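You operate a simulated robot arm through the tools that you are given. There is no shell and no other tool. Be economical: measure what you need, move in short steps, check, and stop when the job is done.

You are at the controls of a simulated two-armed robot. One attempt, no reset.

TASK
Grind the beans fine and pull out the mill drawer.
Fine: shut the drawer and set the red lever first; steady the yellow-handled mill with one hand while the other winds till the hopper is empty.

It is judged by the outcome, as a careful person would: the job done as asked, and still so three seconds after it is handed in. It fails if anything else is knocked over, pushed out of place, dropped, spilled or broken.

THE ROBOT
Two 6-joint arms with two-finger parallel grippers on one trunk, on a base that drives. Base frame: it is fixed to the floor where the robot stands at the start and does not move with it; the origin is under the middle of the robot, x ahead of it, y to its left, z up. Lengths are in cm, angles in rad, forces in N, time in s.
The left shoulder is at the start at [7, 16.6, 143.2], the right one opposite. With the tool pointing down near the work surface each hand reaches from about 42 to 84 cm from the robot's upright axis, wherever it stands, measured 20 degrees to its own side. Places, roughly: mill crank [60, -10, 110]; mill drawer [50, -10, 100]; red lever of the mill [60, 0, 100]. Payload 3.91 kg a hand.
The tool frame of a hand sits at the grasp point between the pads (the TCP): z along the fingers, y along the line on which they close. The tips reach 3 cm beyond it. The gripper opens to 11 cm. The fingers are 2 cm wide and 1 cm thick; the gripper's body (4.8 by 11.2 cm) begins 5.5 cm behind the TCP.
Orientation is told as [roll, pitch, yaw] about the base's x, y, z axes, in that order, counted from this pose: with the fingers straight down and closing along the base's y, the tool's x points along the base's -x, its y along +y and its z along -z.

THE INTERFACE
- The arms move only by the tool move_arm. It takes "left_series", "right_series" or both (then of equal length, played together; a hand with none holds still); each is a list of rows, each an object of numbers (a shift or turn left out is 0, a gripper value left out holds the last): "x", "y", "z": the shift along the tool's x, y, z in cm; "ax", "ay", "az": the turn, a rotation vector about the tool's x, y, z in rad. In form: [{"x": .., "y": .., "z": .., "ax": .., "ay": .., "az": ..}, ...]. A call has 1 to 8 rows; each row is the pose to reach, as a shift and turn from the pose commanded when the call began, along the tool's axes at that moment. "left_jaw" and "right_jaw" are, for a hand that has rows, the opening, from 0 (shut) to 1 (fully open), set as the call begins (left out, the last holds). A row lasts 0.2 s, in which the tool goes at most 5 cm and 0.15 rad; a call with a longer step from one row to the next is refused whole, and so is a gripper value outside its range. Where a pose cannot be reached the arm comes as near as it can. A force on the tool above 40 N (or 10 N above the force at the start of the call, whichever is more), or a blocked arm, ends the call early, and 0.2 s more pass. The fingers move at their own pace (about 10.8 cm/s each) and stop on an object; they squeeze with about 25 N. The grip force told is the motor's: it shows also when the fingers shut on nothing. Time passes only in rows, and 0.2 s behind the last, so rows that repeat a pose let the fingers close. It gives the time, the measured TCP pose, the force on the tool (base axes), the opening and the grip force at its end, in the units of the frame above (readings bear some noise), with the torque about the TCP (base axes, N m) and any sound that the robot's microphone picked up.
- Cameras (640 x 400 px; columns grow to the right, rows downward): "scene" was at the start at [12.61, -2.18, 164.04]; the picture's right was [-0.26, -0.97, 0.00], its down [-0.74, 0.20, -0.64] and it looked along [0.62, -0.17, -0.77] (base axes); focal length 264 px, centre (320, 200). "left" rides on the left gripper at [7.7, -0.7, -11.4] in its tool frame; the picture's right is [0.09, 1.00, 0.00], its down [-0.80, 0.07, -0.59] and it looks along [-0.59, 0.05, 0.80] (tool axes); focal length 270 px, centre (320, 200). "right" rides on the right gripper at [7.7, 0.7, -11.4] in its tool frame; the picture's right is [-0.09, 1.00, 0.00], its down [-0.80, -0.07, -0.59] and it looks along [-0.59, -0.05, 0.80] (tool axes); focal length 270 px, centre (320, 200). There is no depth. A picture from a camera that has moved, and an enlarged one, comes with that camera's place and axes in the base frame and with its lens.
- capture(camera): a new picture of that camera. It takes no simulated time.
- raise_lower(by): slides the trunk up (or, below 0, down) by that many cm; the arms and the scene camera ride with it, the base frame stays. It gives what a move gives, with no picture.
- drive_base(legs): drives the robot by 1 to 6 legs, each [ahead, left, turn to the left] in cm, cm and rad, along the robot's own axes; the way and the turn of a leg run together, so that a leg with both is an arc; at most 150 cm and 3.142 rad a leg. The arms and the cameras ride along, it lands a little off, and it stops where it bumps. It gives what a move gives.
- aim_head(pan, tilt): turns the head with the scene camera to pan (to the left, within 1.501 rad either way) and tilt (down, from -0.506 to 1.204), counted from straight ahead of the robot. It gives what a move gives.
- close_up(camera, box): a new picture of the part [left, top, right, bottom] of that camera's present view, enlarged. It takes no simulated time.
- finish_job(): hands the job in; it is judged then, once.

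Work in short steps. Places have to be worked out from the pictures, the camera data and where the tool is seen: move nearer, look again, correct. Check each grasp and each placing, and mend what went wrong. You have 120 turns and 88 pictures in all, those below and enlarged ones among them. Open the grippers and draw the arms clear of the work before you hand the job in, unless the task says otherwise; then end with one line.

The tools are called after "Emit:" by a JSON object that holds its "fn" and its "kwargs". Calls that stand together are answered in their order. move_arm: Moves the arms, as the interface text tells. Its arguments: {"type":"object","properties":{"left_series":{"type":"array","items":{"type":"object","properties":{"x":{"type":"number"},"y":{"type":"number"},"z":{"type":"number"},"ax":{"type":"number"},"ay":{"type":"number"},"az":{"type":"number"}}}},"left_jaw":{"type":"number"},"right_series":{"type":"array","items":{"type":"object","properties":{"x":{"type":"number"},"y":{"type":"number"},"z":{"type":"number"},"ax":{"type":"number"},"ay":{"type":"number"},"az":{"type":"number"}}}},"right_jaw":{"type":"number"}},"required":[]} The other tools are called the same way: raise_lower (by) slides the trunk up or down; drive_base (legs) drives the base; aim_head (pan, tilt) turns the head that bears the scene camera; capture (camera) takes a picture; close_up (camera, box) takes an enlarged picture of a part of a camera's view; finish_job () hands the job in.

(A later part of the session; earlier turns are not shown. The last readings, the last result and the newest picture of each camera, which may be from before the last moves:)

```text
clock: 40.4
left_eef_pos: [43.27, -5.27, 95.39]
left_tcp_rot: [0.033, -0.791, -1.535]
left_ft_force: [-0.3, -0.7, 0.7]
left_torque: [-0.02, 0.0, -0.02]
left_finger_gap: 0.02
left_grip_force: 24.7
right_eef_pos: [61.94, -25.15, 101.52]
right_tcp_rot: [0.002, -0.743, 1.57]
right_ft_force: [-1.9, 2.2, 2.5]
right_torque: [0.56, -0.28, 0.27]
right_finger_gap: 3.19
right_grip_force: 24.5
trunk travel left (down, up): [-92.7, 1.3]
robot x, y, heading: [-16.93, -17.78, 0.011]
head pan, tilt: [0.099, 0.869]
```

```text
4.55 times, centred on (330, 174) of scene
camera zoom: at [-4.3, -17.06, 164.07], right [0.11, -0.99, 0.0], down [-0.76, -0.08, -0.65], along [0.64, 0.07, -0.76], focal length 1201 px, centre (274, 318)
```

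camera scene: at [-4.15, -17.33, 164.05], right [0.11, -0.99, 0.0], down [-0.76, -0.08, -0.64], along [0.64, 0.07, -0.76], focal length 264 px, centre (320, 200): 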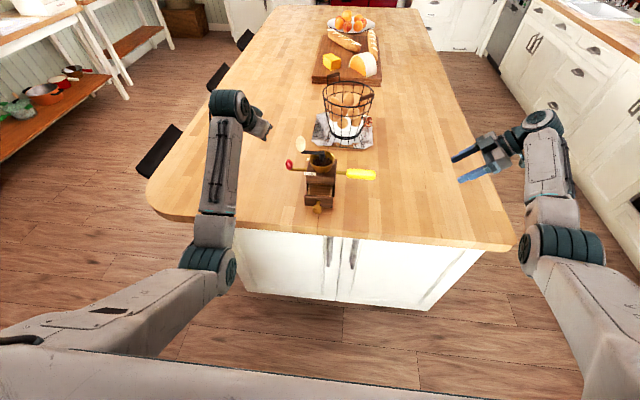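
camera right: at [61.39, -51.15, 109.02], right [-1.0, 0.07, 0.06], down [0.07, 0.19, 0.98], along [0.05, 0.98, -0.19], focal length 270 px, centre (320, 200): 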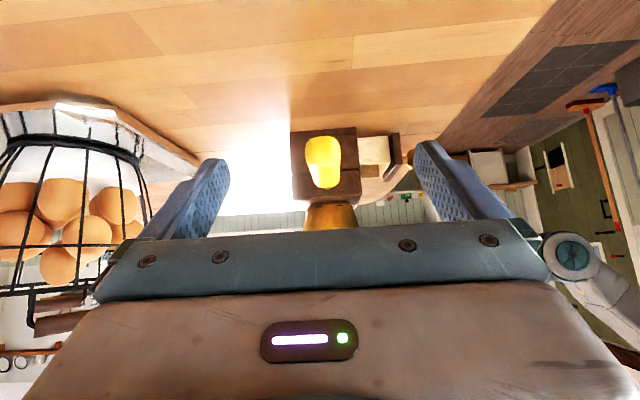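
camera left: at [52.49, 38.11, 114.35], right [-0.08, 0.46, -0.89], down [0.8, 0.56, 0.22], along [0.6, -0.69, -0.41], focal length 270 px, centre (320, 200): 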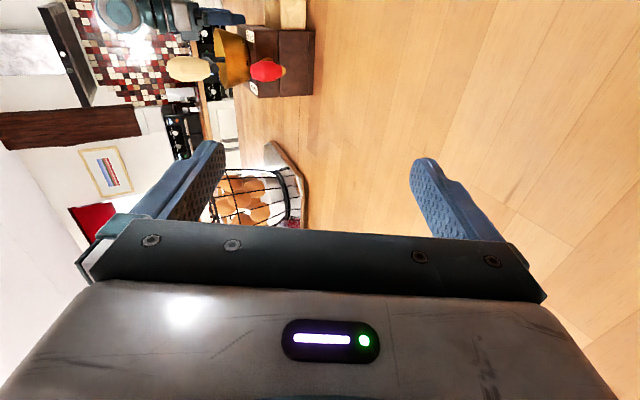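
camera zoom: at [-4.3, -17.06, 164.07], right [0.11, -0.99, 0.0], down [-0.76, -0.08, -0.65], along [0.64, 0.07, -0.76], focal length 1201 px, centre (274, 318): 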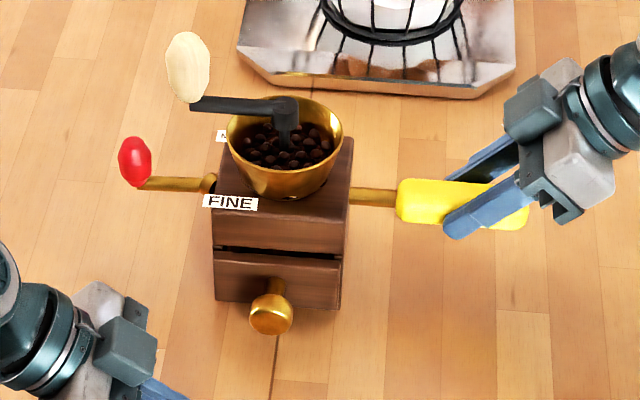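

The drawer is shut and the mill has hardly moved. Now the lever: I straddle the red knob at (62, 0.8, 102) with the left fingers, starting with a retreat to a staging point.

Emit:
{"fn": "move_arm", "kwargs": {"left_series": [{"x": 0.7, "z": -4.3}, {"x": 1.4, "z": -8.6}, {"x": 2, "z": -12.9}, {"x": 2.6, "z": -17}, {"x": 3.2, "z": -21.2}, {"x": 3.2, "z": -21.2, "y": 4.8}, {"x": 3.2, "z": -21.2, "y": 9.6}, {"x": 3.2, "z": -21.2, "y": 14.4}], "left_jaw": 0.6}}

Emit:
{"fn": "move_arm", "kwargs": {"left_series": [{"y": 4}]}}

Emit:
{"fn": "capture", "kwargs": {"camera": "left"}}

Emit:
{"fn": "close_up", "kwargs": {"camera": "scene", "box": [220, 100, 380, 200]}}

```text
clock: 42.2
left_eef_pos: [56.61, 12.52, 108.08]
left_tcp_rot: [0.028, -0.788, -1.531]
left_ft_force: [0.0, 0.0, -1.3]
left_torque: [-0.04, 0.0, 0.01]
left_finger_gap: 6.61
left_grip_force: 0.0
right_eef_pos: [62.22, -25.35, 101.49]
right_tcp_rot: [0.0, -0.745, 1.569]
right_ft_force: [1.6, 2.6, 0.0]
right_torque: [-0.2, 0.11, -0.24]
right_finger_gap: 3.22
right_grip_force: 25.0
trunk travel left (down, up): [-92.7, 1.3]
robot x, y, heading: [-17.2, -17.86, 0.009]
head pan, tilt: [0.099, 0.869]
```

```text
clock: 42.6
left_eef_pos: [60.58, 12.8, 108.02]
left_tcp_rot: [0.027, -0.787, -1.53]
left_ft_force: [0.2, -0.2, -0.9]
left_torque: [0.0, -0.01, -0.05]
left_finger_gap: 6.59
left_grip_force: 0.2
right_eef_pos: [62.19, -25.3, 101.49]
right_tcp_rot: [0.001, -0.748, 1.57]
right_ft_force: [-2.0, 2.4, 2.6]
right_torque: [0.1, -0.19, 0.36]
right_finger_gap: 3.21
right_grip_force: 24.9
trunk travel left (down, up): [-92.7, 1.3]
robot x, y, heading: [-16.87, -18.28, 0.009]
head pan, tilt: [0.099, 0.869]
```

```text
60 pictures are left
camera left: at [58.97, 26.35, 110.62], right [0.99, 0.12, -0.04], down [0.06, -0.14, 0.99], along [0.11, -0.98, -0.15], focal length 270 px, centre (320, 200)
```

left: 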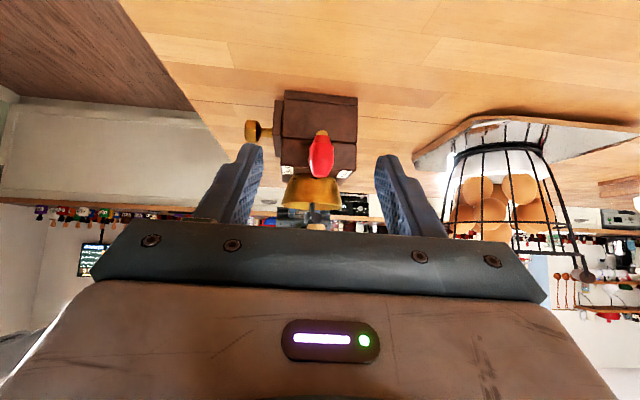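

```text
4.00 times, centred on (300, 150) of scene
camera zoom: at [-3.97, -17.49, 164.04], right [0.11, -0.99, 0.0], down [-0.76, -0.08, -0.64], along [0.64, 0.07, -0.76], focal length 1057 px, centre (400, 400)
```

zoom: 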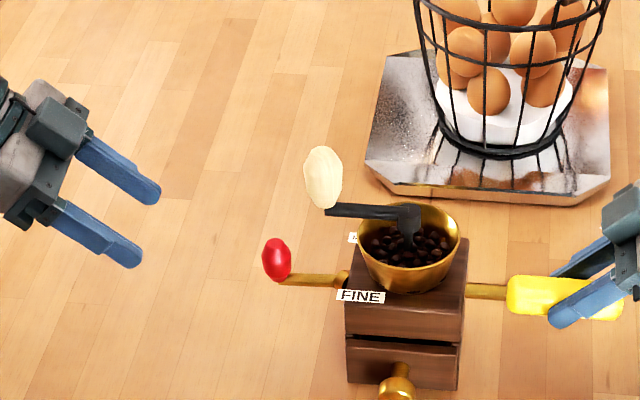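

The knob is confirmed at (61.7, 0.8, 102.2). I move in to straddle it.

Emit:
{"fn": "move_arm", "kwargs": {"left_series": [{"x": -1.4, "y": 0.8, "z": 3.8}, {"x": -2.8, "y": 0.8, "z": 7.6}, {"x": -4.1, "y": 0.8, "z": 11.5}]}}

Emit:
{"fn": "close_up", "kwargs": {"camera": "scene", "box": [240, 120, 368, 200]}}

```text
clock: 43.4
left_eef_pos: [61.85, 2.12, 103.08]
left_tcp_rot: [0.031, -0.787, -1.53]
left_ft_force: [0.3, 0.3, 0.2]
left_torque: [0.0, 0.01, -0.01]
left_finger_gap: 6.6
left_grip_force: 0.1
right_eef_pos: [62.07, -25.26, 101.53]
right_tcp_rot: [-0.001, -0.746, 1.569]
right_ft_force: [-0.8, 1.6, 0.2]
right_torque: [-0.2, 0.02, 0.19]
right_finger_gap: 3.16
right_grip_force: 25.0
trunk travel left (down, up): [-92.7, 1.3]
robot x, y, heading: [-17.35, -17.99, 0.012]
head pan, tilt: [0.099, 0.869]
```

```text
5.00 times, centred on (304, 160) of scene
camera zoom: at [-4.17, -17.4, 164.06], right [0.11, -0.99, 0.0], down [-0.76, -0.08, -0.65], along [0.64, 0.07, -0.76], focal length 1321 px, centre (400, 400)
```

zoom: 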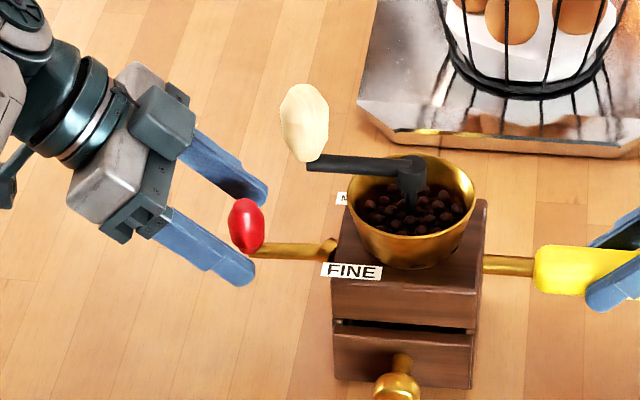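

The fingers straddle the red knob. I push it towards −x, the FINE side.

Emit:
{"fn": "move_arm", "kwargs": {"left_series": [{"y": -1}, {"y": -2}, {"y": -3}, {"y": -4}, {"y": -5}]}}

Emit:
{"fn": "close_up", "kwargs": {"camera": "scene", "box": [240, 120, 368, 200]}}

```text
clock: 44.6
left_eef_pos: [56.98, 1.88, 103.08]
left_tcp_rot: [0.031, -0.789, -1.53]
left_ft_force: [-0.3, 0.7, 0.2]
left_torque: [-0.01, 0.02, 0.0]
left_finger_gap: 6.64
left_grip_force: 0.2
right_eef_pos: [62.04, -25.26, 101.53]
right_tcp_rot: [0.001, -0.743, 1.57]
right_ft_force: [-2.2, 0.7, 0.1]
right_torque: [-0.3, 0.04, 0.1]
right_finger_gap: 3.2
right_grip_force: 24.8
trunk travel left (down, up): [-92.7, 1.3]
robot x, y, heading: [-17.29, -17.96, 0.01]
head pan, tilt: [0.099, 0.869]
```

```text
5.00 times, centred on (304, 160) of scene
camera zoom: at [-4.19, -17.29, 164.06], right [0.11, -0.99, 0.0], down [-0.76, -0.08, -0.65], along [0.64, 0.07, -0.76], focal length 1321 px, centre (400, 400)
```

zoom: 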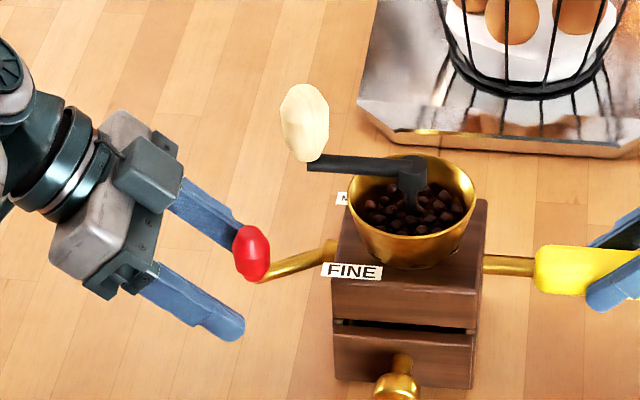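

The lever swings forward freely, so I continue towards the stop.

Emit:
{"fn": "move_arm", "kwargs": {"left_series": [{"y": -0.8, "x": -0.3}, {"y": -1.6, "x": -0.6}, {"y": -2.4, "x": -1}]}}

Emit:
{"fn": "close_up", "kwargs": {"camera": "scene", "box": [240, 120, 368, 200]}}

```text
clock: 45.4
left_eef_pos: [54.53, 1.02, 103.71]
left_tcp_rot: [0.031, -0.789, -1.533]
left_ft_force: [5.2, 4.0, 0.0]
left_torque: [0.09, -0.11, 0.24]
left_finger_gap: 6.91
left_grip_force: 2.9
right_eef_pos: [62.06, -25.21, 101.67]
right_tcp_rot: [0.001, -0.742, 1.571]
right_ft_force: [-3.7, -1.1, 2.9]
right_torque: [0.1, 0.22, 1.25]
right_finger_gap: 3.42
right_grip_force: 25.2
trunk travel left (down, up): [-92.7, 1.3]
robot x, y, heading: [-17.33, -18.26, 0.011]
head pan, tilt: [0.099, 0.869]
```

```text
5.00 times, centred on (304, 160) of scene
camera zoom: at [-4.21, -17.28, 164.06], right [0.11, -0.99, 0.0], down [-0.76, -0.08, -0.65], along [0.64, 0.07, -0.76], focal length 1321 px, centre (400, 400)
```

zoom: 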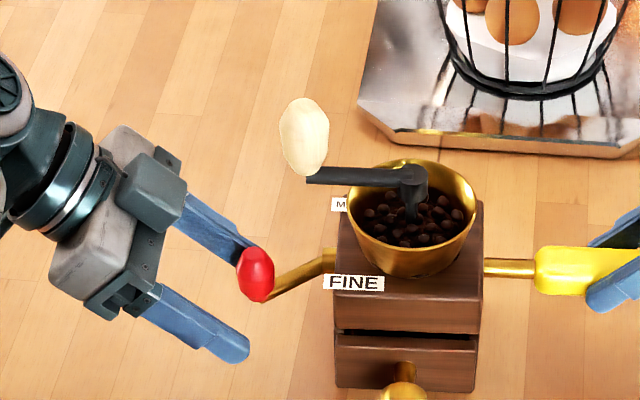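

Resistance appears and the mill started to yield slightly, so the lever is at its end stop. I back off and check.

Emit:
{"fn": "move_arm", "kwargs": {"left_series": [{"y": 1.2}, {"y": 1.2, "z": -3}, {"y": 1.2, "z": -7}, {"y": 1.2, "z": -11}]}}

Emit:
{"fn": "close_up", "kwargs": {"camera": "scene", "box": [250, 120, 346, 180]}}

Emit:
{"fn": "close_up", "kwargs": {"camera": "left", "box": [240, 70, 400, 170]}}

```text
clock: 46.4
left_eef_pos: [55.09, 8.96, 111.76]
left_tcp_rot: [0.029, -0.788, -1.531]
left_ft_force: [0.5, -0.1, -0.5]
left_torque: [0.0, -0.01, 0.0]
left_finger_gap: 6.6
left_grip_force: 0.1
right_eef_pos: [62.05, -25.39, 101.45]
right_tcp_rot: [0.0, -0.743, 1.567]
right_ft_force: [-0.1, -1.6, -1.4]
right_torque: [-0.35, -0.26, -0.09]
right_finger_gap: 3.16
right_grip_force: 25.0
trunk travel left (down, up): [-92.7, 1.3]
robot x, y, heading: [-17.32, -17.98, 0.004]
head pan, tilt: [0.099, 0.869]
```

```text
6.67 times, centred on (298, 150) of scene
camera zoom: at [-4.16, -17.27, 164.05], right [0.11, -0.99, 0.0], down [-0.76, -0.08, -0.65], along [0.64, 0.07, -0.76], focal length 1761 px, centre (467, 533)
```

zoom: 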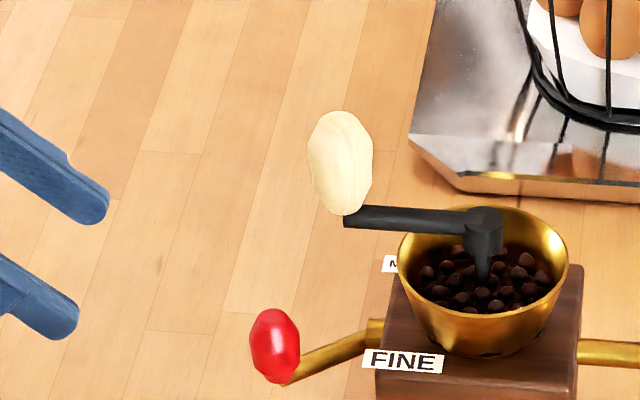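

```text
4.00 times, centred on (320, 120) of left
camera zoom: at [53.64, 22.48, 114.25], right [0.99, 0.12, -0.04], down [0.06, -0.14, 0.99], along [0.11, -0.98, -0.14], focal length 1081 px, centre (320, 520)
```

zoom: 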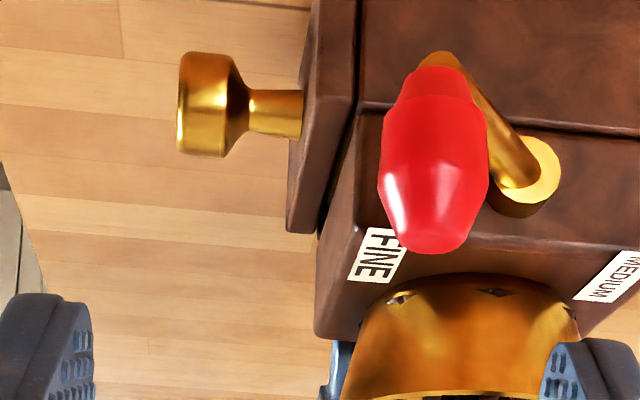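

The lever is at FINE and stays there. I judge the crank knob to be at (62, −4, 111.3) and the hub at (61.2, −10.9). I take a staging pose with more tilt and check from the left camera.

Emit:
{"fn": "move_arm", "kwargs": {"left_series": [{"x": -1.2, "y": 2.5, "z": -0.6, "ay": -0.1}, {"x": -2.3, "y": 5, "z": -1.3, "ay": -0.2}, {"x": -3.5, "y": 7, "z": -1.9, "ay": -0.31}]}}

Emit:
{"fn": "capture", "kwargs": {"camera": "left"}}

```text
clock: 47.2
left_eef_pos: [62.28, 8.29, 115.69]
left_tcp_rot: [0.045, -1.098, -1.55]
left_ft_force: [-0.2, 0.5, 0.5]
left_torque: [0.03, -0.01, -0.02]
left_finger_gap: 6.57
left_grip_force: 0.1
right_eef_pos: [62.1, -25.36, 101.47]
right_tcp_rot: [0.0, -0.743, 1.569]
right_ft_force: [-1.6, 0.8, -2.5]
right_torque: [-0.55, -0.19, 0.08]
right_finger_gap: 3.18
right_grip_force: 25.3
trunk travel left (down, up): [-92.7, 1.3]
robot x, y, heading: [-16.8, -18.01, 0.012]
head pan, tilt: [0.099, 0.869]
```

```text
53 pictures are left
camera left: at [60.72, 21.9, 114.05], right [0.99, 0.1, -0.06], down [0.04, 0.17, 0.98], along [0.11, -0.98, 0.16], focal length 270 px, centre (320, 200)
```

left: 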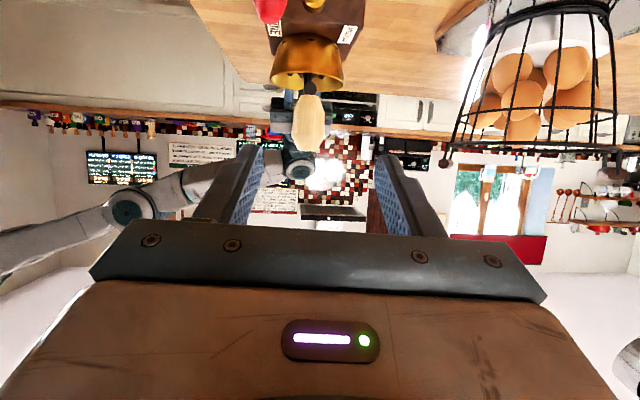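

The knob is confirmed at (62.3, −3.9, 111.1). Before gripping I do a dry run above the crank to check that the far side (y=−18) is reachable.

Emit:
{"fn": "move_arm", "kwargs": {"left_series": [{"x": -2.9, "y": -0.3, "z": 2.8}, {"x": -5.2, "y": -0.5, "z": 7}, {"x": -7.4, "y": -0.8, "z": 11}, {"x": -9.6, "y": -1.1, "z": 15}, {"x": -11.6, "y": -1.4, "z": 19}, {"x": -13.6, "y": -1.6, "z": 22.6}]}}

```text
clock: 48.6
left_eef_pos: [62.26, -18.58, 117.43]
left_tcp_rot: [0.048, -1.097, -1.55]
left_ft_force: [0.2, 0.0, -0.3]
left_torque: [0.01, -0.03, -0.02]
left_finger_gap: 6.6
left_grip_force: 0.0
right_eef_pos: [62.03, -25.33, 101.46]
right_tcp_rot: [0.002, -0.747, 1.568]
right_ft_force: [-0.2, 2.1, -2.2]
right_torque: [-0.31, -0.09, 0.05]
right_finger_gap: 3.22
right_grip_force: 25.3
trunk travel left (down, up): [-92.7, 1.3]
robot x, y, heading: [-17.05, -18.3, 0.01]
head pan, tilt: [0.099, 0.869]
```

The far side is reachable. I return and approach the knob along the tool axis.

Emit:
{"fn": "move_arm", "kwargs": {"left_series": [{"x": 2, "y": 0.25, "z": -3.9}, {"x": 4, "y": 0.5, "z": -7.8}, {"x": 6, "y": 0.8, "z": -11.7}, {"x": 8, "y": 1, "z": -15.6}, {"x": 10, "y": 1.3, "z": -19.5}, {"x": 12.1, "y": 1.5, "z": -20.3}]}}

Emit:
{"fn": "move_arm", "kwargs": {"left_series": [{"y": -0.2, "z": 3.3}, {"x": 0.1, "y": -0.4, "z": 6.6}, {"x": 0.2, "y": -0.66, "z": 9.9}]}}

Emit:
{"fn": "close_up", "kwargs": {"camera": "scene", "box": [250, 110, 378, 190]}}

Emit:
{"fn": "capture", "kwargs": {"camera": "left"}}

```text
clock: 50.0
left_eef_pos: [62.13, 5.55, 115.78]
left_tcp_rot: [0.045, -1.1, -1.552]
left_ft_force: [-0.7, -0.6, -0.3]
left_torque: [0.0, -0.03, -0.03]
left_finger_gap: 6.6
left_grip_force: 0.1
right_eef_pos: [62.07, -25.27, 101.52]
right_tcp_rot: [0.0, -0.745, 1.568]
right_ft_force: [-0.2, 0.5, -1.7]
right_torque: [-0.48, -0.04, 0.07]
right_finger_gap: 3.23
right_grip_force: 25.6
trunk travel left (down, up): [-92.7, 1.3]
robot x, y, heading: [-17.14, -18.21, 0.013]
head pan, tilt: [0.099, 0.869]
```

```text
clock: 50.8
left_eef_pos: [62.13, -3.28, 111.08]
left_tcp_rot: [0.047, -1.097, -1.551]
left_ft_force: [0.2, -1.0, -0.6]
left_torque: [0.01, -0.02, 0.0]
left_finger_gap: 6.62
left_grip_force: 0.0
right_eef_pos: [62.07, -25.31, 101.46]
right_tcp_rot: [0.001, -0.745, 1.569]
right_ft_force: [-0.8, 0.7, -1.6]
right_torque: [-0.42, -0.06, 0.12]
right_finger_gap: 3.2
right_grip_force: 25.6
trunk travel left (down, up): [-92.7, 1.3]
robot x, y, heading: [-16.6, -18.13, 0.008]
head pan, tilt: [0.099, 0.869]
```

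```text
5.00 times, centred on (314, 150) of scene
camera zoom: at [-4.12, -17.43, 164.06], right [0.11, -0.99, 0.0], down [-0.76, -0.08, -0.65], along [0.64, 0.07, -0.76], focal length 1321 px, centre (350, 450)
```

zoom: 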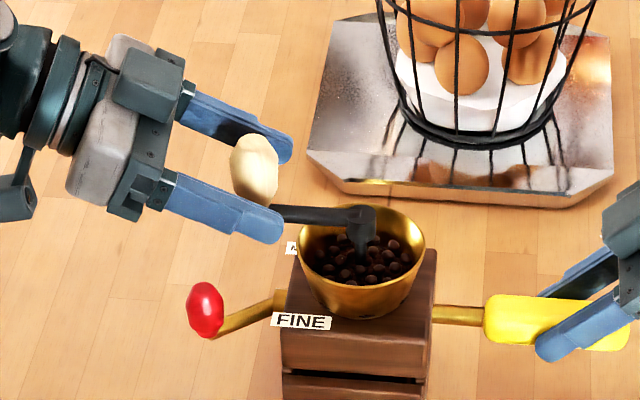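

```text
51 pictures are left
camera left: at [60.59, 10.4, 109.52], right [0.99, 0.1, -0.06], down [0.04, 0.17, 0.98], along [0.11, -0.98, 0.16], focal length 270 px, centre (320, 200)
```

left: 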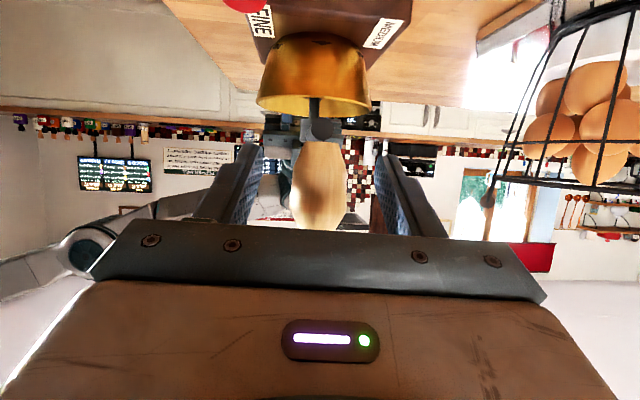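

The knob is between the fingers, so I close on it.

Emit:
{"fn": "move_arm", "kwargs": {"left_series": [{"x": 0}, {"x": 0}, {"x": 0}], "left_jaw": 0}}

Emit:
{"fn": "close_up", "kwargs": {"camera": "scene", "box": [250, 110, 378, 190]}}

```text
clock: 51.6
left_eef_pos: [61.98, -3.13, 111.17]
left_tcp_rot: [0.046, -1.1, -1.55]
left_ft_force: [-0.4, 0.3, 0.3]
left_torque: [0.0, 0.52, -0.01]
left_finger_gap: 2.86
left_grip_force: 25.4
right_eef_pos: [62.15, -25.38, 101.53]
right_tcp_rot: [0.001, -0.746, 1.57]
right_ft_force: [0.5, 0.7, -2.7]
right_torque: [0.15, -0.11, 0.03]
right_finger_gap: 3.21
right_grip_force: 24.8
trunk travel left (down, up): [-92.7, 1.3]
robot x, y, heading: [-16.85, -18.06, 0.012]
head pan, tilt: [0.099, 0.869]
```

```text
5.00 times, centred on (314, 150) of scene
camera zoom: at [-4.14, -17.3, 164.05], right [0.11, -0.99, 0.0], down [-0.76, -0.08, -0.65], along [0.64, 0.07, -0.76], focal length 1321 px, centre (350, 450)
```

zoom: 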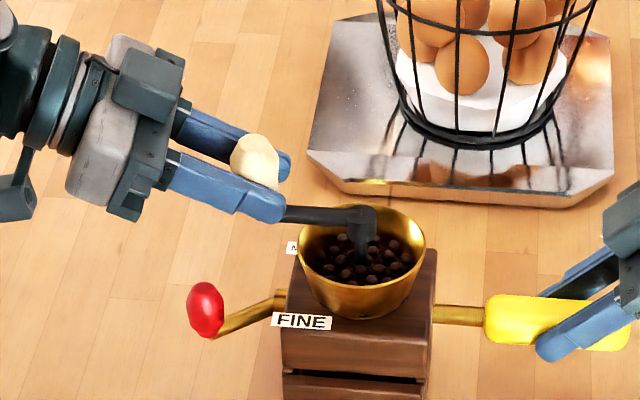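

Firm grip, with a gap of 2.9 cm. I fit the hub at (62.2, −10.7) and the radius at 7 cm, and start with a short clockwise arc to test the force.

Emit:
{"fn": "move_arm", "kwargs": {"left_series": [{"x": -0.08, "y": 1.38, "z": 0.22}, {"x": -0.28, "y": 2.69, "z": 0.67}, {"x": -0.6, "y": 3.86, "z": 1.35}, {"x": -1.02, "y": 4.87, "z": 2.22}]}}

Emit:
{"fn": "close_up", "kwargs": {"camera": "scene", "box": [250, 110, 378, 190]}}

```text
clock: 52.6
left_eef_pos: [64.13, -3.42, 111.25]
left_tcp_rot: [0.055, -1.097, -1.555]
left_ft_force: [-3.7, 18.2, 9.9]
left_torque: [0.07, 0.44, -0.05]
left_finger_gap: 2.93
left_grip_force: 24.9
left hand out of reach, approached as far as the arm can: row 2, 3, 4
right_eef_pos: [62.03, -25.47, 101.66]
right_tcp_rot: [-0.004, -0.744, 1.57]
right_ft_force: [5.9, -15.0, -0.7]
right_torque: [0.35, -0.79, -1.34]
right_finger_gap: 3.42
right_grip_force: 25.2
trunk travel left (down, up): [-92.7, 1.3]
robot x, y, heading: [-16.98, -17.8, 0.008]
head pan, tilt: [0.099, 0.869]
```

```text
5.00 times, centred on (314, 150) of scene
camera zoom: at [-4.36, -17.24, 164.08], right [0.11, -0.99, 0.0], down [-0.76, -0.08, -0.65], along [0.64, 0.07, -0.76], focal length 1321 px, centre (350, 450)
```

zoom: 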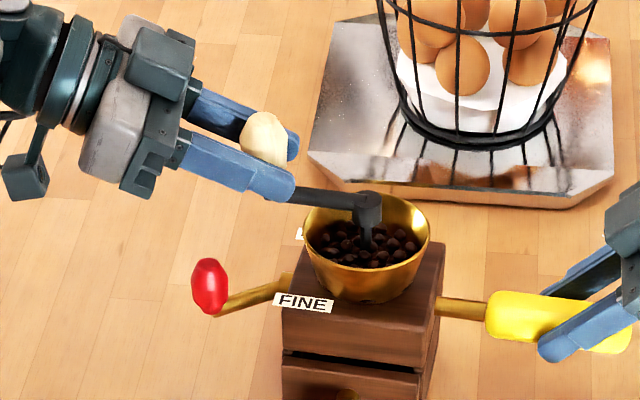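

The left arm hits its outer reach beyond x≈64. The base needs to go about 10 cm forward, so I let go with both hands, retreat straight and drive.

Emit:
{"fn": "move_arm", "kwargs": {"left_series": [{"x": 0}, {"x": 0}, {"z": -3}, {"z": -7}, {"z": -11}], "left_jaw": 0.6}}

Emit:
{"fn": "move_arm", "kwargs": {"right_series": [{"x": 0}, {"x": 0}, {"z": -3}, {"z": -6}, {"z": -10}, {"z": -14}], "right_jaw": 0.8}}

Emit:
{"fn": "drive_base", "kwargs": {"legs": [[10, 0, 0]]}}

Emit:
{"fn": "capture", "kwargs": {"camera": "scene"}}

Emit:
{"fn": "capture", "kwargs": {"camera": "right"}}

```text
clock: 53.8
left_eef_pos: [63.64, 6.13, 116.17]
left_tcp_rot: [0.05, -1.101, -1.555]
left_ft_force: [-0.7, 0.7, 0.6]
left_torque: [-0.01, 0.01, -0.05]
left_finger_gap: 6.58
left_grip_force: 0.1
right_eef_pos: [62.08, -25.3, 101.53]
right_tcp_rot: [0.0, -0.744, 1.569]
right_ft_force: [1.2, 1.0, -0.5]
right_torque: [0.48, -0.23, -0.26]
right_finger_gap: 3.17
right_grip_force: 24.8
trunk travel left (down, up): [-92.7, 1.3]
robot x, y, heading: [-17.1, -18.26, 0.009]
head pan, tilt: [0.099, 0.869]
```

```text
clock: 55.2
left_eef_pos: [63.5, 5.93, 116.3]
left_tcp_rot: [0.046, -1.097, -1.554]
left_ft_force: [0.1, 1.1, -0.1]
left_torque: [0.01, -0.01, 0.03]
left_finger_gap: 6.58
left_grip_force: 0.1
right_eef_pos: [61.97, -35.06, 111.88]
right_tcp_rot: [0.0, -0.744, 1.568]
right_ft_force: [-0.1, -0.5, -0.6]
right_torque: [0.0, 0.03, -0.01]
right_finger_gap: 8.8
right_grip_force: 0.0
trunk travel left (down, up): [-92.7, 1.3]
robot x, y, heading: [-17.25, -18.1, 0.01]
head pan, tilt: [0.099, 0.869]
```

```text
clock: 56.3
left_eef_pos: [72.74, 6.0, 116.63]
left_tcp_rot: [0.06, -1.097, -1.563]
left_ft_force: [-0.4, 0.4, 0.8]
left_torque: [0.01, 0.01, 0.05]
left_finger_gap: 6.58
left_grip_force: 0.1
right_eef_pos: [71.26, -34.81, 112.31]
right_tcp_rot: [-0.007, -0.745, 1.574]
right_ft_force: [-1.0, 0.4, 0.3]
right_torque: [-0.04, -0.05, -0.02]
right_finger_gap: 8.8
right_grip_force: 0.1
trunk travel left (down, up): [-92.7, 1.3]
robot x, y, heading: [-7.52, -17.95, 0.011]
head pan, tilt: [0.099, 0.869]
```

```text
48 pictures are left
camera scene: at [4.7, -17.26, 164.15], right [0.11, -0.99, 0.0], down [-0.76, -0.08, -0.65], along [0.65, 0.07, -0.76], focal length 264 px, centre (320, 200)
```

scene: 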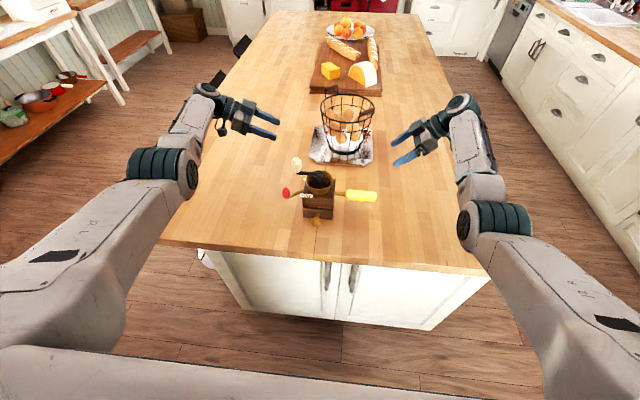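

```text
47 pictures are left
camera right: at [70.54, -48.3, 115.49], right [-1.0, 0.07, 0.05], down [0.07, 0.19, 0.98], along [0.06, 0.98, -0.19], focal length 270 px, centre (320, 200)
```

right: 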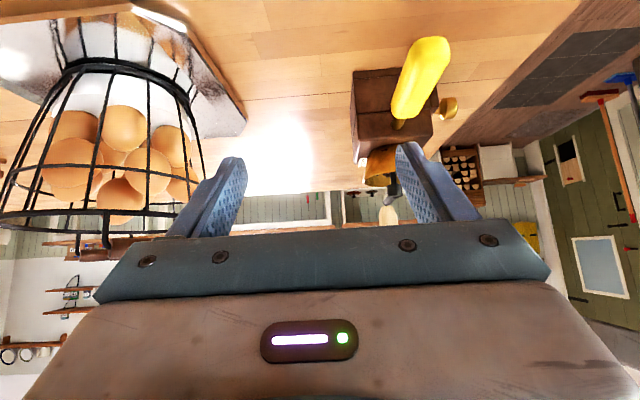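

The mill is in place. I bring the right hand back over the handle, sideways first and then along the tool axis.

Emit:
{"fn": "move_arm", "kwargs": {"right_series": [{"y": 4.6}, {"y": 9.2}, {"y": 9.2, "z": 4.5, "x": 0.1}, {"y": 9.2, "z": 9, "x": 0.2}, {"y": 9.2, "z": 13.9, "x": 0.3}, {"y": 9.2, "z": 13.9, "x": 0.3}], "right_jaw": 1}}

Emit:
{"fn": "capture", "kwargs": {"camera": "right"}}

```text
clock: 57.7
left_eef_pos: [73.28, 6.18, 116.24]
left_tcp_rot: [0.047, -1.099, -1.553]
left_ft_force: [0.3, -0.3, 0.0]
left_torque: [0.0, 0.03, 0.03]
left_finger_gap: 6.61
left_grip_force: 0.1
right_eef_pos: [62.55, -26.01, 101.39]
right_tcp_rot: [0.0, -0.746, 1.57]
right_ft_force: [-0.3, 0.3, -0.1]
right_torque: [0.0, 0.01, 0.04]
right_finger_gap: 11.0
right_grip_force: 0.0
trunk travel left (down, up): [-92.7, 1.3]
robot x, y, heading: [-7.59, -18.24, 0.01]
head pan, tilt: [0.099, 0.869]
```

```text
46 pictures are left
camera right: at [61.92, -39.42, 104.45], right [-1.0, 0.07, 0.06], down [0.07, 0.19, 0.98], along [0.05, 0.98, -0.19], focal length 270 px, centre (320, 200)
```

right: 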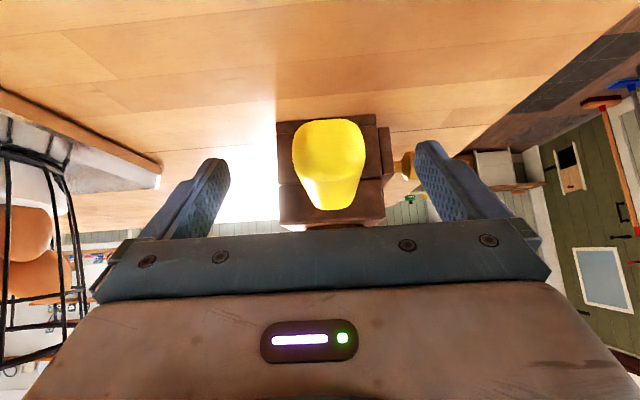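

The handle is nearly centred. I nudge by 0.4 cm and close.

Emit:
{"fn": "move_arm", "kwargs": {"right_series": [{"y": 0.4}, {"y": 0.4}, {"y": 0.4}, {"y": 0.4}], "right_jaw": 0}}

Emit:
{"fn": "close_up", "kwargs": {"camera": "scene", "box": [250, 140, 378, 220]}}

Emit:
{"fn": "capture", "kwargs": {"camera": "left"}}

```text
clock: 58.7
left_eef_pos: [73.21, 6.09, 116.21]
left_tcp_rot: [0.048, -1.1, -1.554]
left_ft_force: [-0.2, 0.3, 1.9]
left_torque: [0.02, -0.01, 0.0]
left_finger_gap: 6.61
left_grip_force: 0.1
right_eef_pos: [62.13, -25.84, 101.51]
right_tcp_rot: [0.001, -0.745, 1.569]
right_ft_force: [-4.1, 0.2, 0.6]
right_torque: [-0.16, 0.17, 0.41]
right_finger_gap: 3.16
right_grip_force: 24.8
trunk travel left (down, up): [-92.7, 1.3]
robot x, y, heading: [-7.33, -18.01, 0.009]
head pan, tilt: [0.099, 0.869]
```

```text
5.00 times, centred on (314, 180) of scene
camera zoom: at [5.49, -17.23, 164.06], right [0.11, -0.99, 0.0], down [-0.76, -0.08, -0.65], along [0.64, 0.07, -0.76], focal length 1321 px, centre (350, 300)
```

zoom: 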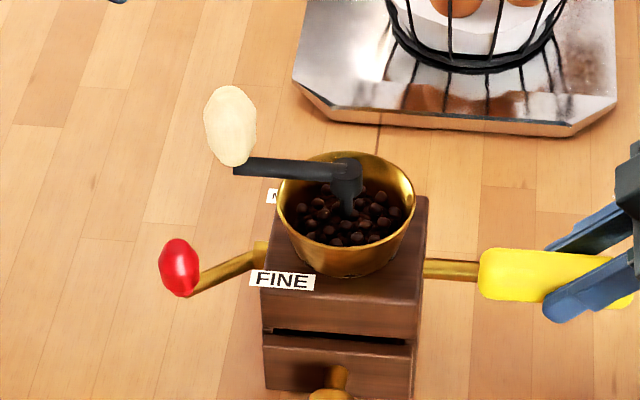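

```text
44 pictures are left
camera left: at [71.79, 19.69, 114.58], right [0.99, 0.1, -0.06], down [0.04, 0.17, 0.98], along [0.11, -0.98, 0.16], focal length 270 px, centre (320, 200)
```

left: 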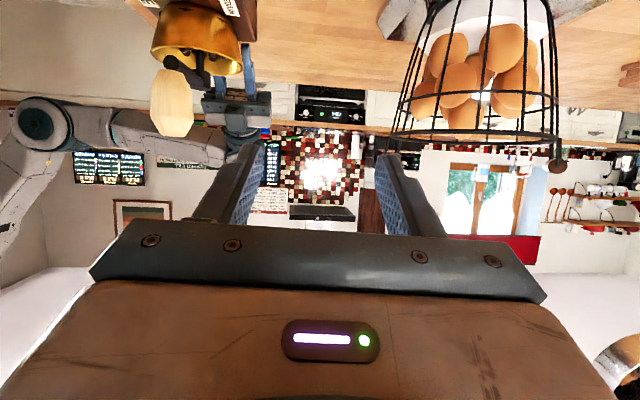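

The mill is steady in the right hand, and the knob is at (62.2, −3.9, 111.1). I move the left hand over and approach it.

Emit:
{"fn": "move_arm", "kwargs": {"left_series": [{"y": -3.7}, {"y": -7.4}, {"y": -11}, {"y": -11.2, "z": 3.4}, {"x": 0.1, "y": -11.4, "z": 6.8}, {"x": 0.17, "y": -11.6, "z": 10.2}]}}

Emit:
{"fn": "capture", "kwargs": {"camera": "left"}}

```text
clock: 60.1
left_eef_pos: [62.43, -3.72, 111.06]
left_tcp_rot: [0.047, -1.098, -1.554]
left_ft_force: [-0.3, 0.4, 0.5]
left_torque: [0.0, -0.02, -0.02]
left_finger_gap: 6.58
left_grip_force: 0.0
right_eef_pos: [62.08, -25.93, 101.41]
right_tcp_rot: [-0.001, -0.746, 1.57]
right_ft_force: [-2.1, 0.6, 1.0]
right_torque: [-0.19, -0.09, 0.3]
right_finger_gap: 3.21
right_grip_force: 24.9
trunk travel left (down, up): [-92.7, 1.3]
robot x, y, heading: [-7.18, -17.95, 0.007]
head pan, tilt: [0.099, 0.869]
```

```text
43 pictures are left
camera left: at [60.94, 9.95, 109.42], right [0.99, 0.1, -0.06], down [0.04, 0.17, 0.99], along [0.11, -0.98, 0.16], focal length 270 px, centre (320, 200)
```

left: 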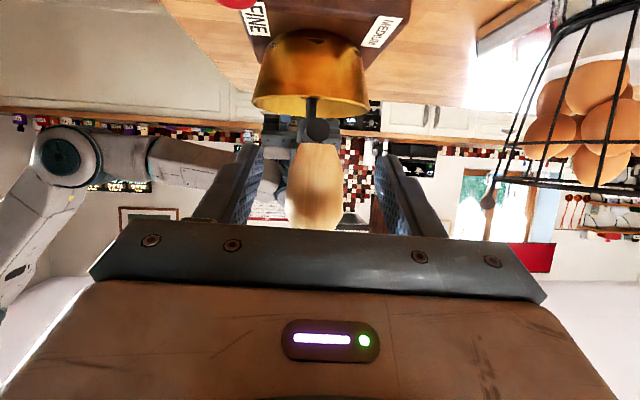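

The knob is well centred. I close and turn one radian clockwise as a test.

Emit:
{"fn": "move_arm", "kwargs": {"left_series": [{"x": 0}, {"x": 0}, {"x": 0}, {"x": -0.07, "y": 1.69, "z": 0.21}, {"x": -0.32, "y": 3.26, "z": 0.79}, {"x": -0.75, "y": 4.63, "z": 1.69}, {"x": -1.33, "y": 5.72, "z": 2.86}], "left_jaw": 0}}

Emit:
{"fn": "close_up", "kwargs": {"camera": "scene", "box": [250, 140, 378, 220]}}

```text
clock: 61.7
left_eef_pos: [68.07, -5.83, 111.78]
left_tcp_rot: [0.065, -1.099, -1.567]
left_ft_force: [-8.7, 3.4, 11.1]
left_torque: [-0.3, 1.12, -0.55]
left_finger_gap: 3.15
left_grip_force: 25.2
right_eef_pos: [62.2, -26.14, 101.56]
right_tcp_rot: [-0.007, -0.741, 1.569]
right_ft_force: [6.5, 0.7, 3.0]
right_torque: [-0.52, -0.19, -1.1]
right_finger_gap: 3.84
right_grip_force: 25.0
trunk travel left (down, up): [-92.7, 1.3]
robot x, y, heading: [-7.29, -17.96, 0.008]
head pan, tilt: [0.099, 0.869]
stopped in row 7 (left hand): the force on the tool passed its limit (the readings are from after the stop); the commanded pose is now the measured one
```

```text
5.00 times, centred on (314, 180) of scene
camera zoom: at [5.21, -17.22, 164.09], right [0.11, -0.99, 0.0], down [-0.76, -0.08, -0.65], along [0.64, 0.07, -0.76], focal length 1321 px, centre (350, 300)
```

zoom: 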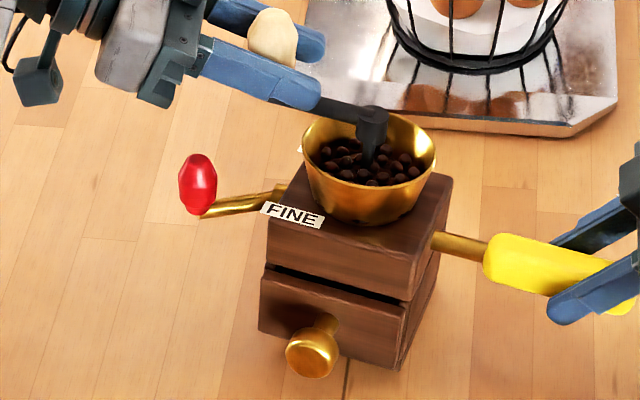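

The mill twisted in my right grip and the crank barely turned. The steady hand needs its fingers along the handle to resist yaw. I release the left hand, then re-grip with the right hand nearly horizontal.

Emit:
{"fn": "move_arm", "kwargs": {"left_series": [{"x": 0}, {"x": 0}, {"z": -3}, {"z": -7}, {"z": -11}], "left_jaw": 0.65}}

Emit:
{"fn": "move_arm", "kwargs": {"right_series": [{"x": 0}, {"x": 0}, {"x": 0, "ay": -0.14}, {"ay": -0.28}, {"ay": -0.42}, {"ay": -0.55}, {"ay": -0.55}], "right_jaw": 1}}

Emit:
{"fn": "capture", "kwargs": {"camera": "right"}}

Emit:
{"fn": "close_up", "kwargs": {"camera": "scene", "box": [260, 140, 420, 240]}}

```text
clock: 62.9
left_eef_pos: [67.3, 4.07, 116.54]
left_tcp_rot: [0.062, -1.1, -1.563]
left_ft_force: [1.0, -0.4, -0.3]
left_torque: [-0.05, -0.03, 0.01]
left_finger_gap: 7.13
left_grip_force: 0.0
right_eef_pos: [62.06, -26.14, 101.22]
right_tcp_rot: [0.002, -0.739, 1.565]
right_ft_force: [-2.1, -1.5, 2.7]
right_torque: [-0.27, -0.07, 0.08]
right_finger_gap: 3.19
right_grip_force: 25.2
trunk travel left (down, up): [-92.7, 1.3]
robot x, y, heading: [-7.22, -17.91, 0.008]
head pan, tilt: [0.099, 0.869]
```

```text
clock: 64.5
left_eef_pos: [67.48, 3.97, 116.62]
left_tcp_rot: [0.057, -1.099, -1.561]
left_ft_force: [-1.0, 0.6, -0.4]
left_torque: [-0.02, -0.02, 0.0]
left_finger_gap: 7.15
left_grip_force: 0.0
right_eef_pos: [62.27, -26.01, 101.39]
right_tcp_rot: [-0.001, -1.291, 1.566]
right_ft_force: [0.2, 0.3, -0.2]
right_torque: [-0.01, 0.05, 0.01]
right_finger_gap: 11.01
right_grip_force: 0.1
trunk travel left (down, up): [-92.7, 1.3]
robot x, y, heading: [-7.0, -18.05, 0.012]
head pan, tilt: [0.099, 0.869]
```

```text
41 pictures are left
camera right: at [61.55, -39.21, 96.98], right [-1.0, 0.03, 0.08], down [0.07, -0.35, 0.93], along [0.06, 0.94, 0.35], focal length 270 px, centre (320, 200)
```

right: 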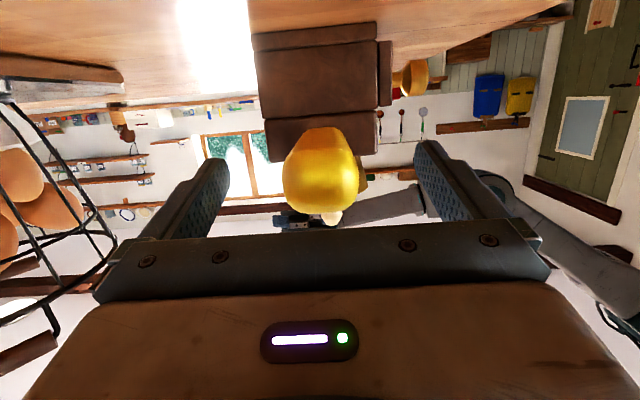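

```text
4.00 times, centred on (340, 190) of scene
camera zoom: at [5.6, -17.23, 164.06], right [0.11, -0.99, 0.0], down [-0.76, -0.08, -0.65], along [0.64, 0.07, -0.76], focal length 1057 px, centre (240, 240)
```

zoom: 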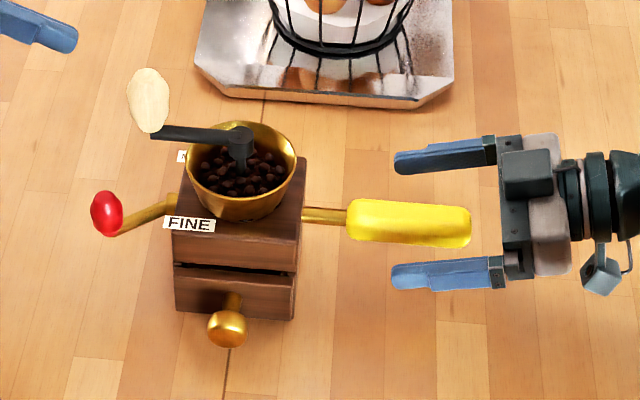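

The mill sprang back nearly straight, and the fingers now lie along the handle. I advance slightly and close.

Emit:
{"fn": "move_arm", "kwargs": {"right_series": [{"x": 0.15, "y": 0.2, "z": 1.3}, {"x": 0.15, "y": 0.2, "z": 1.3}, {"x": 0.15, "y": 0.2, "z": 1.3}, {"x": 0.15, "y": 0.2, "z": 1.3}, {"x": 0.15, "y": 0.2, "z": 1.3}], "right_jaw": 0}}

Emit:
{"fn": "close_up", "kwargs": {"camera": "scene", "box": [260, 140, 420, 240]}}

Emit:
{"fn": "capture", "kwargs": {"camera": "left"}}

```text
clock: 65.7
left_eef_pos: [67.55, 3.94, 116.53]
left_tcp_rot: [0.057, -1.097, -1.561]
left_ft_force: [0.0, 0.9, -0.4]
left_torque: [-0.01, 0.0, -0.01]
left_finger_gap: 7.14
left_grip_force: 0.1
right_eef_pos: [62.13, -24.74, 100.85]
right_tcp_rot: [0.0, -1.29, 1.566]
right_ft_force: [1.0, 0.8, 0.2]
right_torque: [0.09, -0.16, -0.37]
right_finger_gap: 3.19
right_grip_force: 25.2
trunk travel left (down, up): [-92.7, 1.3]
robot x, y, heading: [-7.23, -17.72, 0.01]
head pan, tilt: [0.099, 0.869]
```

```text
4.00 times, centred on (340, 190) of scene
camera zoom: at [5.62, -17.22, 164.05], right [0.11, -0.99, 0.0], down [-0.76, -0.08, -0.65], along [0.64, 0.07, -0.76], focal length 1057 px, centre (240, 240)
```

zoom: 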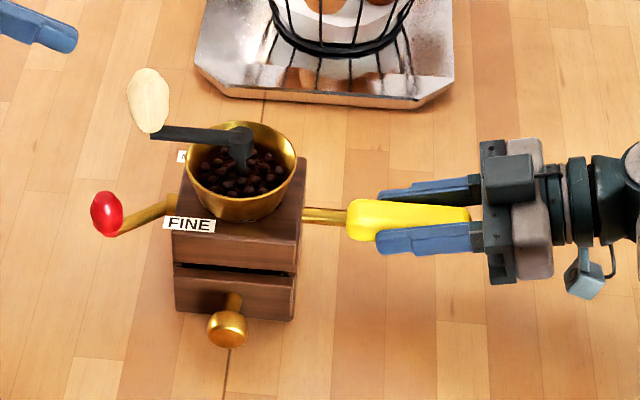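

```text
38 pictures are left
camera left: at [65.99, 17.58, 114.89], right [0.99, 0.1, -0.05], down [0.03, 0.17, 0.99], along [0.11, -0.98, 0.16], focal length 270 px, centre (320, 200)
```

left: 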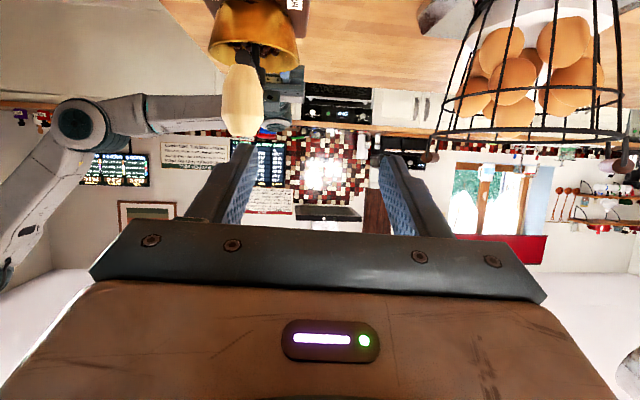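

The grip along the handle looks solid. I re-approach the knob, which is now at about (62.4, −4.1, 111.1).

Emit:
{"fn": "move_arm", "kwargs": {"left_series": [{"y": -2.6}, {"y": -5.2}, {"x": 0.4, "y": -5.4, "z": 3}, {"x": 0.8, "y": -5.5, "z": 6}, {"x": 1.2, "y": -5.7, "z": 9.2}, {"x": 1.2, "y": -5.7, "z": 9.2}]}}

Emit:
{"fn": "move_arm", "kwargs": {"left_series": [{"x": 0}, {"x": 0}, {"x": 0}], "left_jaw": 0}}

```text
clock: 67.1
left_eef_pos: [62.59, -3.86, 111.05]
left_tcp_rot: [0.059, -1.097, -1.56]
left_ft_force: [0.2, 0.4, 0.4]
left_torque: [0.01, 0.02, -0.03]
left_finger_gap: 7.12
left_grip_force: 0.0
right_eef_pos: [61.97, -24.74, 100.88]
right_tcp_rot: [-0.001, -1.291, 1.564]
right_ft_force: [0.0, 0.0, -0.6]
right_torque: [0.14, 0.0, 0.16]
right_finger_gap: 3.18
right_grip_force: 24.9
trunk travel left (down, up): [-92.7, 1.3]
robot x, y, heading: [-7.49, -18.05, 0.009]
head pan, tilt: [0.099, 0.869]
```

```text
clock: 67.9
left_eef_pos: [62.45, -3.93, 111.13]
left_tcp_rot: [0.055, -1.099, -1.559]
left_ft_force: [-10.7, -1.2, 2.7]
left_torque: [0.02, 0.67, -0.07]
left_finger_gap: 2.87
left_grip_force: 24.8
right_eef_pos: [62.18, -24.91, 100.79]
right_tcp_rot: [-0.003, -1.292, 1.567]
right_ft_force: [9.3, 1.6, 0.2]
right_torque: [-0.51, 0.12, -1.91]
right_finger_gap: 3.23
right_grip_force: 24.9
trunk travel left (down, up): [-92.7, 1.3]
robot x, y, heading: [-7.13, -18.08, 0.009]
head pan, tilt: [0.099, 0.869]
```

The hold is stiff now. I turn slowly for about 0.6 rad and watch.

Emit:
{"fn": "move_arm", "kwargs": {"left_series": [{"y": 0.5, "z": 0.03}, {"y": 1.0, "z": 0.07}, {"x": -0.04, "y": 1.5, "z": 0.17}, {"x": -0.09, "y": 1.98, "z": 0.27}, {"x": -0.16, "y": 2.45, "z": 0.43}, {"x": -0.24, "y": 2.9, "z": 0.6}, {"x": -0.34, "y": 3.35, "z": 0.83}, {"x": -0.45, "y": 3.77, "z": 1.06}]}}

Emit:
{"fn": "close_up", "kwargs": {"camera": "scene", "box": [260, 140, 420, 240]}}

```text
clock: 69.7
left_eef_pos: [66.1, -4.79, 111.32]
left_tcp_rot: [0.066, -1.099, -1.566]
left_ft_force: [-9.5, 19.2, 15.0]
left_torque: [-0.02, 0.73, 0.04]
left_finger_gap: 3.09
left_grip_force: 24.9
right_eef_pos: [61.73, -24.8, 100.98]
right_tcp_rot: [-0.013, -1.289, 1.578]
right_ft_force: [8.5, -13.1, 1.4]
right_torque: [0.49, -0.19, -2.23]
right_finger_gap: 4.21
right_grip_force: 24.5
trunk travel left (down, up): [-92.7, 1.3]
robot x, y, heading: [-7.07, -18.05, 0.005]
head pan, tilt: [0.099, 0.869]
```

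```text
4.00 times, centred on (340, 190) of scene
camera zoom: at [5.15, -17.09, 164.1], right [0.11, -0.99, 0.0], down [-0.76, -0.08, -0.65], along [0.64, 0.07, -0.76], focal length 1057 px, centre (240, 240)
```

zoom: 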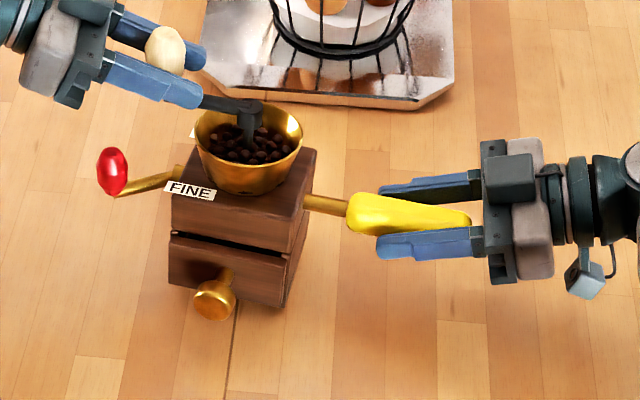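

The mill yawed again and the crank did not turn in its body. I reverse to the start and try counter-clockwise.

Emit:
{"fn": "move_arm", "kwargs": {"left_series": [{"x": 0.2, "y": -1.3, "z": -0.5}, {"x": 0.35, "y": -2.6, "z": -0.9}, {"x": 0.45, "y": -3.77, "z": -1.06}, {"x": 0.39, "y": -4.77, "z": -1.0}, {"x": 0.27, "y": -5.73, "z": -0.8}, {"x": 0.08, "y": -6.67, "z": -0.48}, {"x": -0.16, "y": -7.52, "z": -0.04}]}}

Emit:
{"fn": "close_up", "kwargs": {"camera": "scene", "box": [260, 140, 420, 240]}}

```text
clock: 71.3
left_eef_pos: [58.94, -5.25, 111.13]
left_tcp_rot: [0.06, -1.095, -1.561]
left_ft_force: [5.3, 7.3, -8.7]
left_torque: [0.42, -0.25, 0.37]
left_finger_gap: 2.8
left_grip_force: 25.3
right_eef_pos: [62.08, -25.08, 100.67]
right_tcp_rot: [0.009, -1.286, 1.557]
right_ft_force: [-6.4, -5.9, 0.8]
right_torque: [0.93, -0.17, 1.06]
right_finger_gap: 3.24
right_grip_force: 25.0
trunk travel left (down, up): [-92.7, 1.3]
robot x, y, heading: [-7.4, -17.76, 0.007]
head pan, tilt: [0.099, 0.869]
```

```text
4.00 times, centred on (340, 190) of scene
camera zoom: at [5.68, -17.26, 164.05], right [0.11, -0.99, 0.0], down [-0.76, -0.08, -0.64], along [0.64, 0.07, -0.76], focal length 1057 px, centre (240, 240)
```

zoom: 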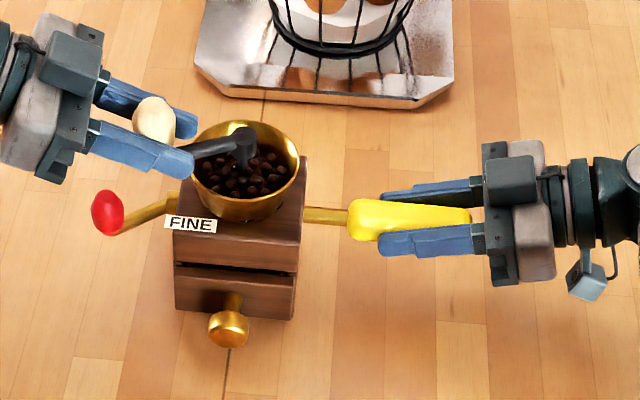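

Counter-clockwise the crank turns, and the mill stays put. I continue around that way.

Emit:
{"fn": "move_arm", "kwargs": {"left_series": [{"x": -0.56, "y": -1.45, "z": 1.25}, {"x": -1.37, "y": -2.43, "z": 2.78}, {"x": -2.26, "y": -2.85, "z": 4.51}, {"x": -3.16, "y": -2.68, "z": 6.28}, {"x": -3.99, "y": -1.93, "z": 7.93}, {"x": -4.67, "y": -0.67, "z": 9.31}, {"x": -5.14, "y": 0.99, "z": 10.31}, {"x": -5.35, "y": 2.89, "z": 10.82}]}}

Emit:
{"fn": "close_up", "kwargs": {"camera": "scene", "box": [260, 140, 420, 240]}}

```text
clock: 73.1
left_eef_pos: [62.59, -17.45, 110.88]
left_tcp_rot: [0.06, -1.097, -1.561]
left_ft_force: [-3.0, -20.7, 5.0]
left_torque: [0.33, 0.67, 0.01]
left_finger_gap: 2.84
left_grip_force: 24.7
right_eef_pos: [62.25, -24.83, 101.01]
right_tcp_rot: [-0.009, -1.295, 1.574]
right_ft_force: [10.3, 21.0, 9.5]
right_torque: [0.27, -0.29, -1.64]
right_finger_gap: 3.29
right_grip_force: 24.8
trunk travel left (down, up): [-92.7, 1.3]
robot x, y, heading: [-7.37, -18.19, 0.007]
head pan, tilt: [0.099, 0.869]
```

```text
4.00 times, centred on (340, 190) of scene
camera zoom: at [5.71, -17.35, 164.07], right [0.11, -0.99, 0.0], down [-0.76, -0.08, -0.64], along [0.64, 0.07, -0.76], focal length 1057 px, centre (240, 240)
```

zoom: 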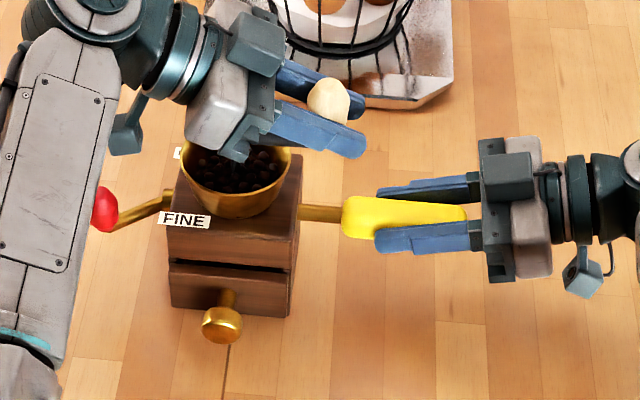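

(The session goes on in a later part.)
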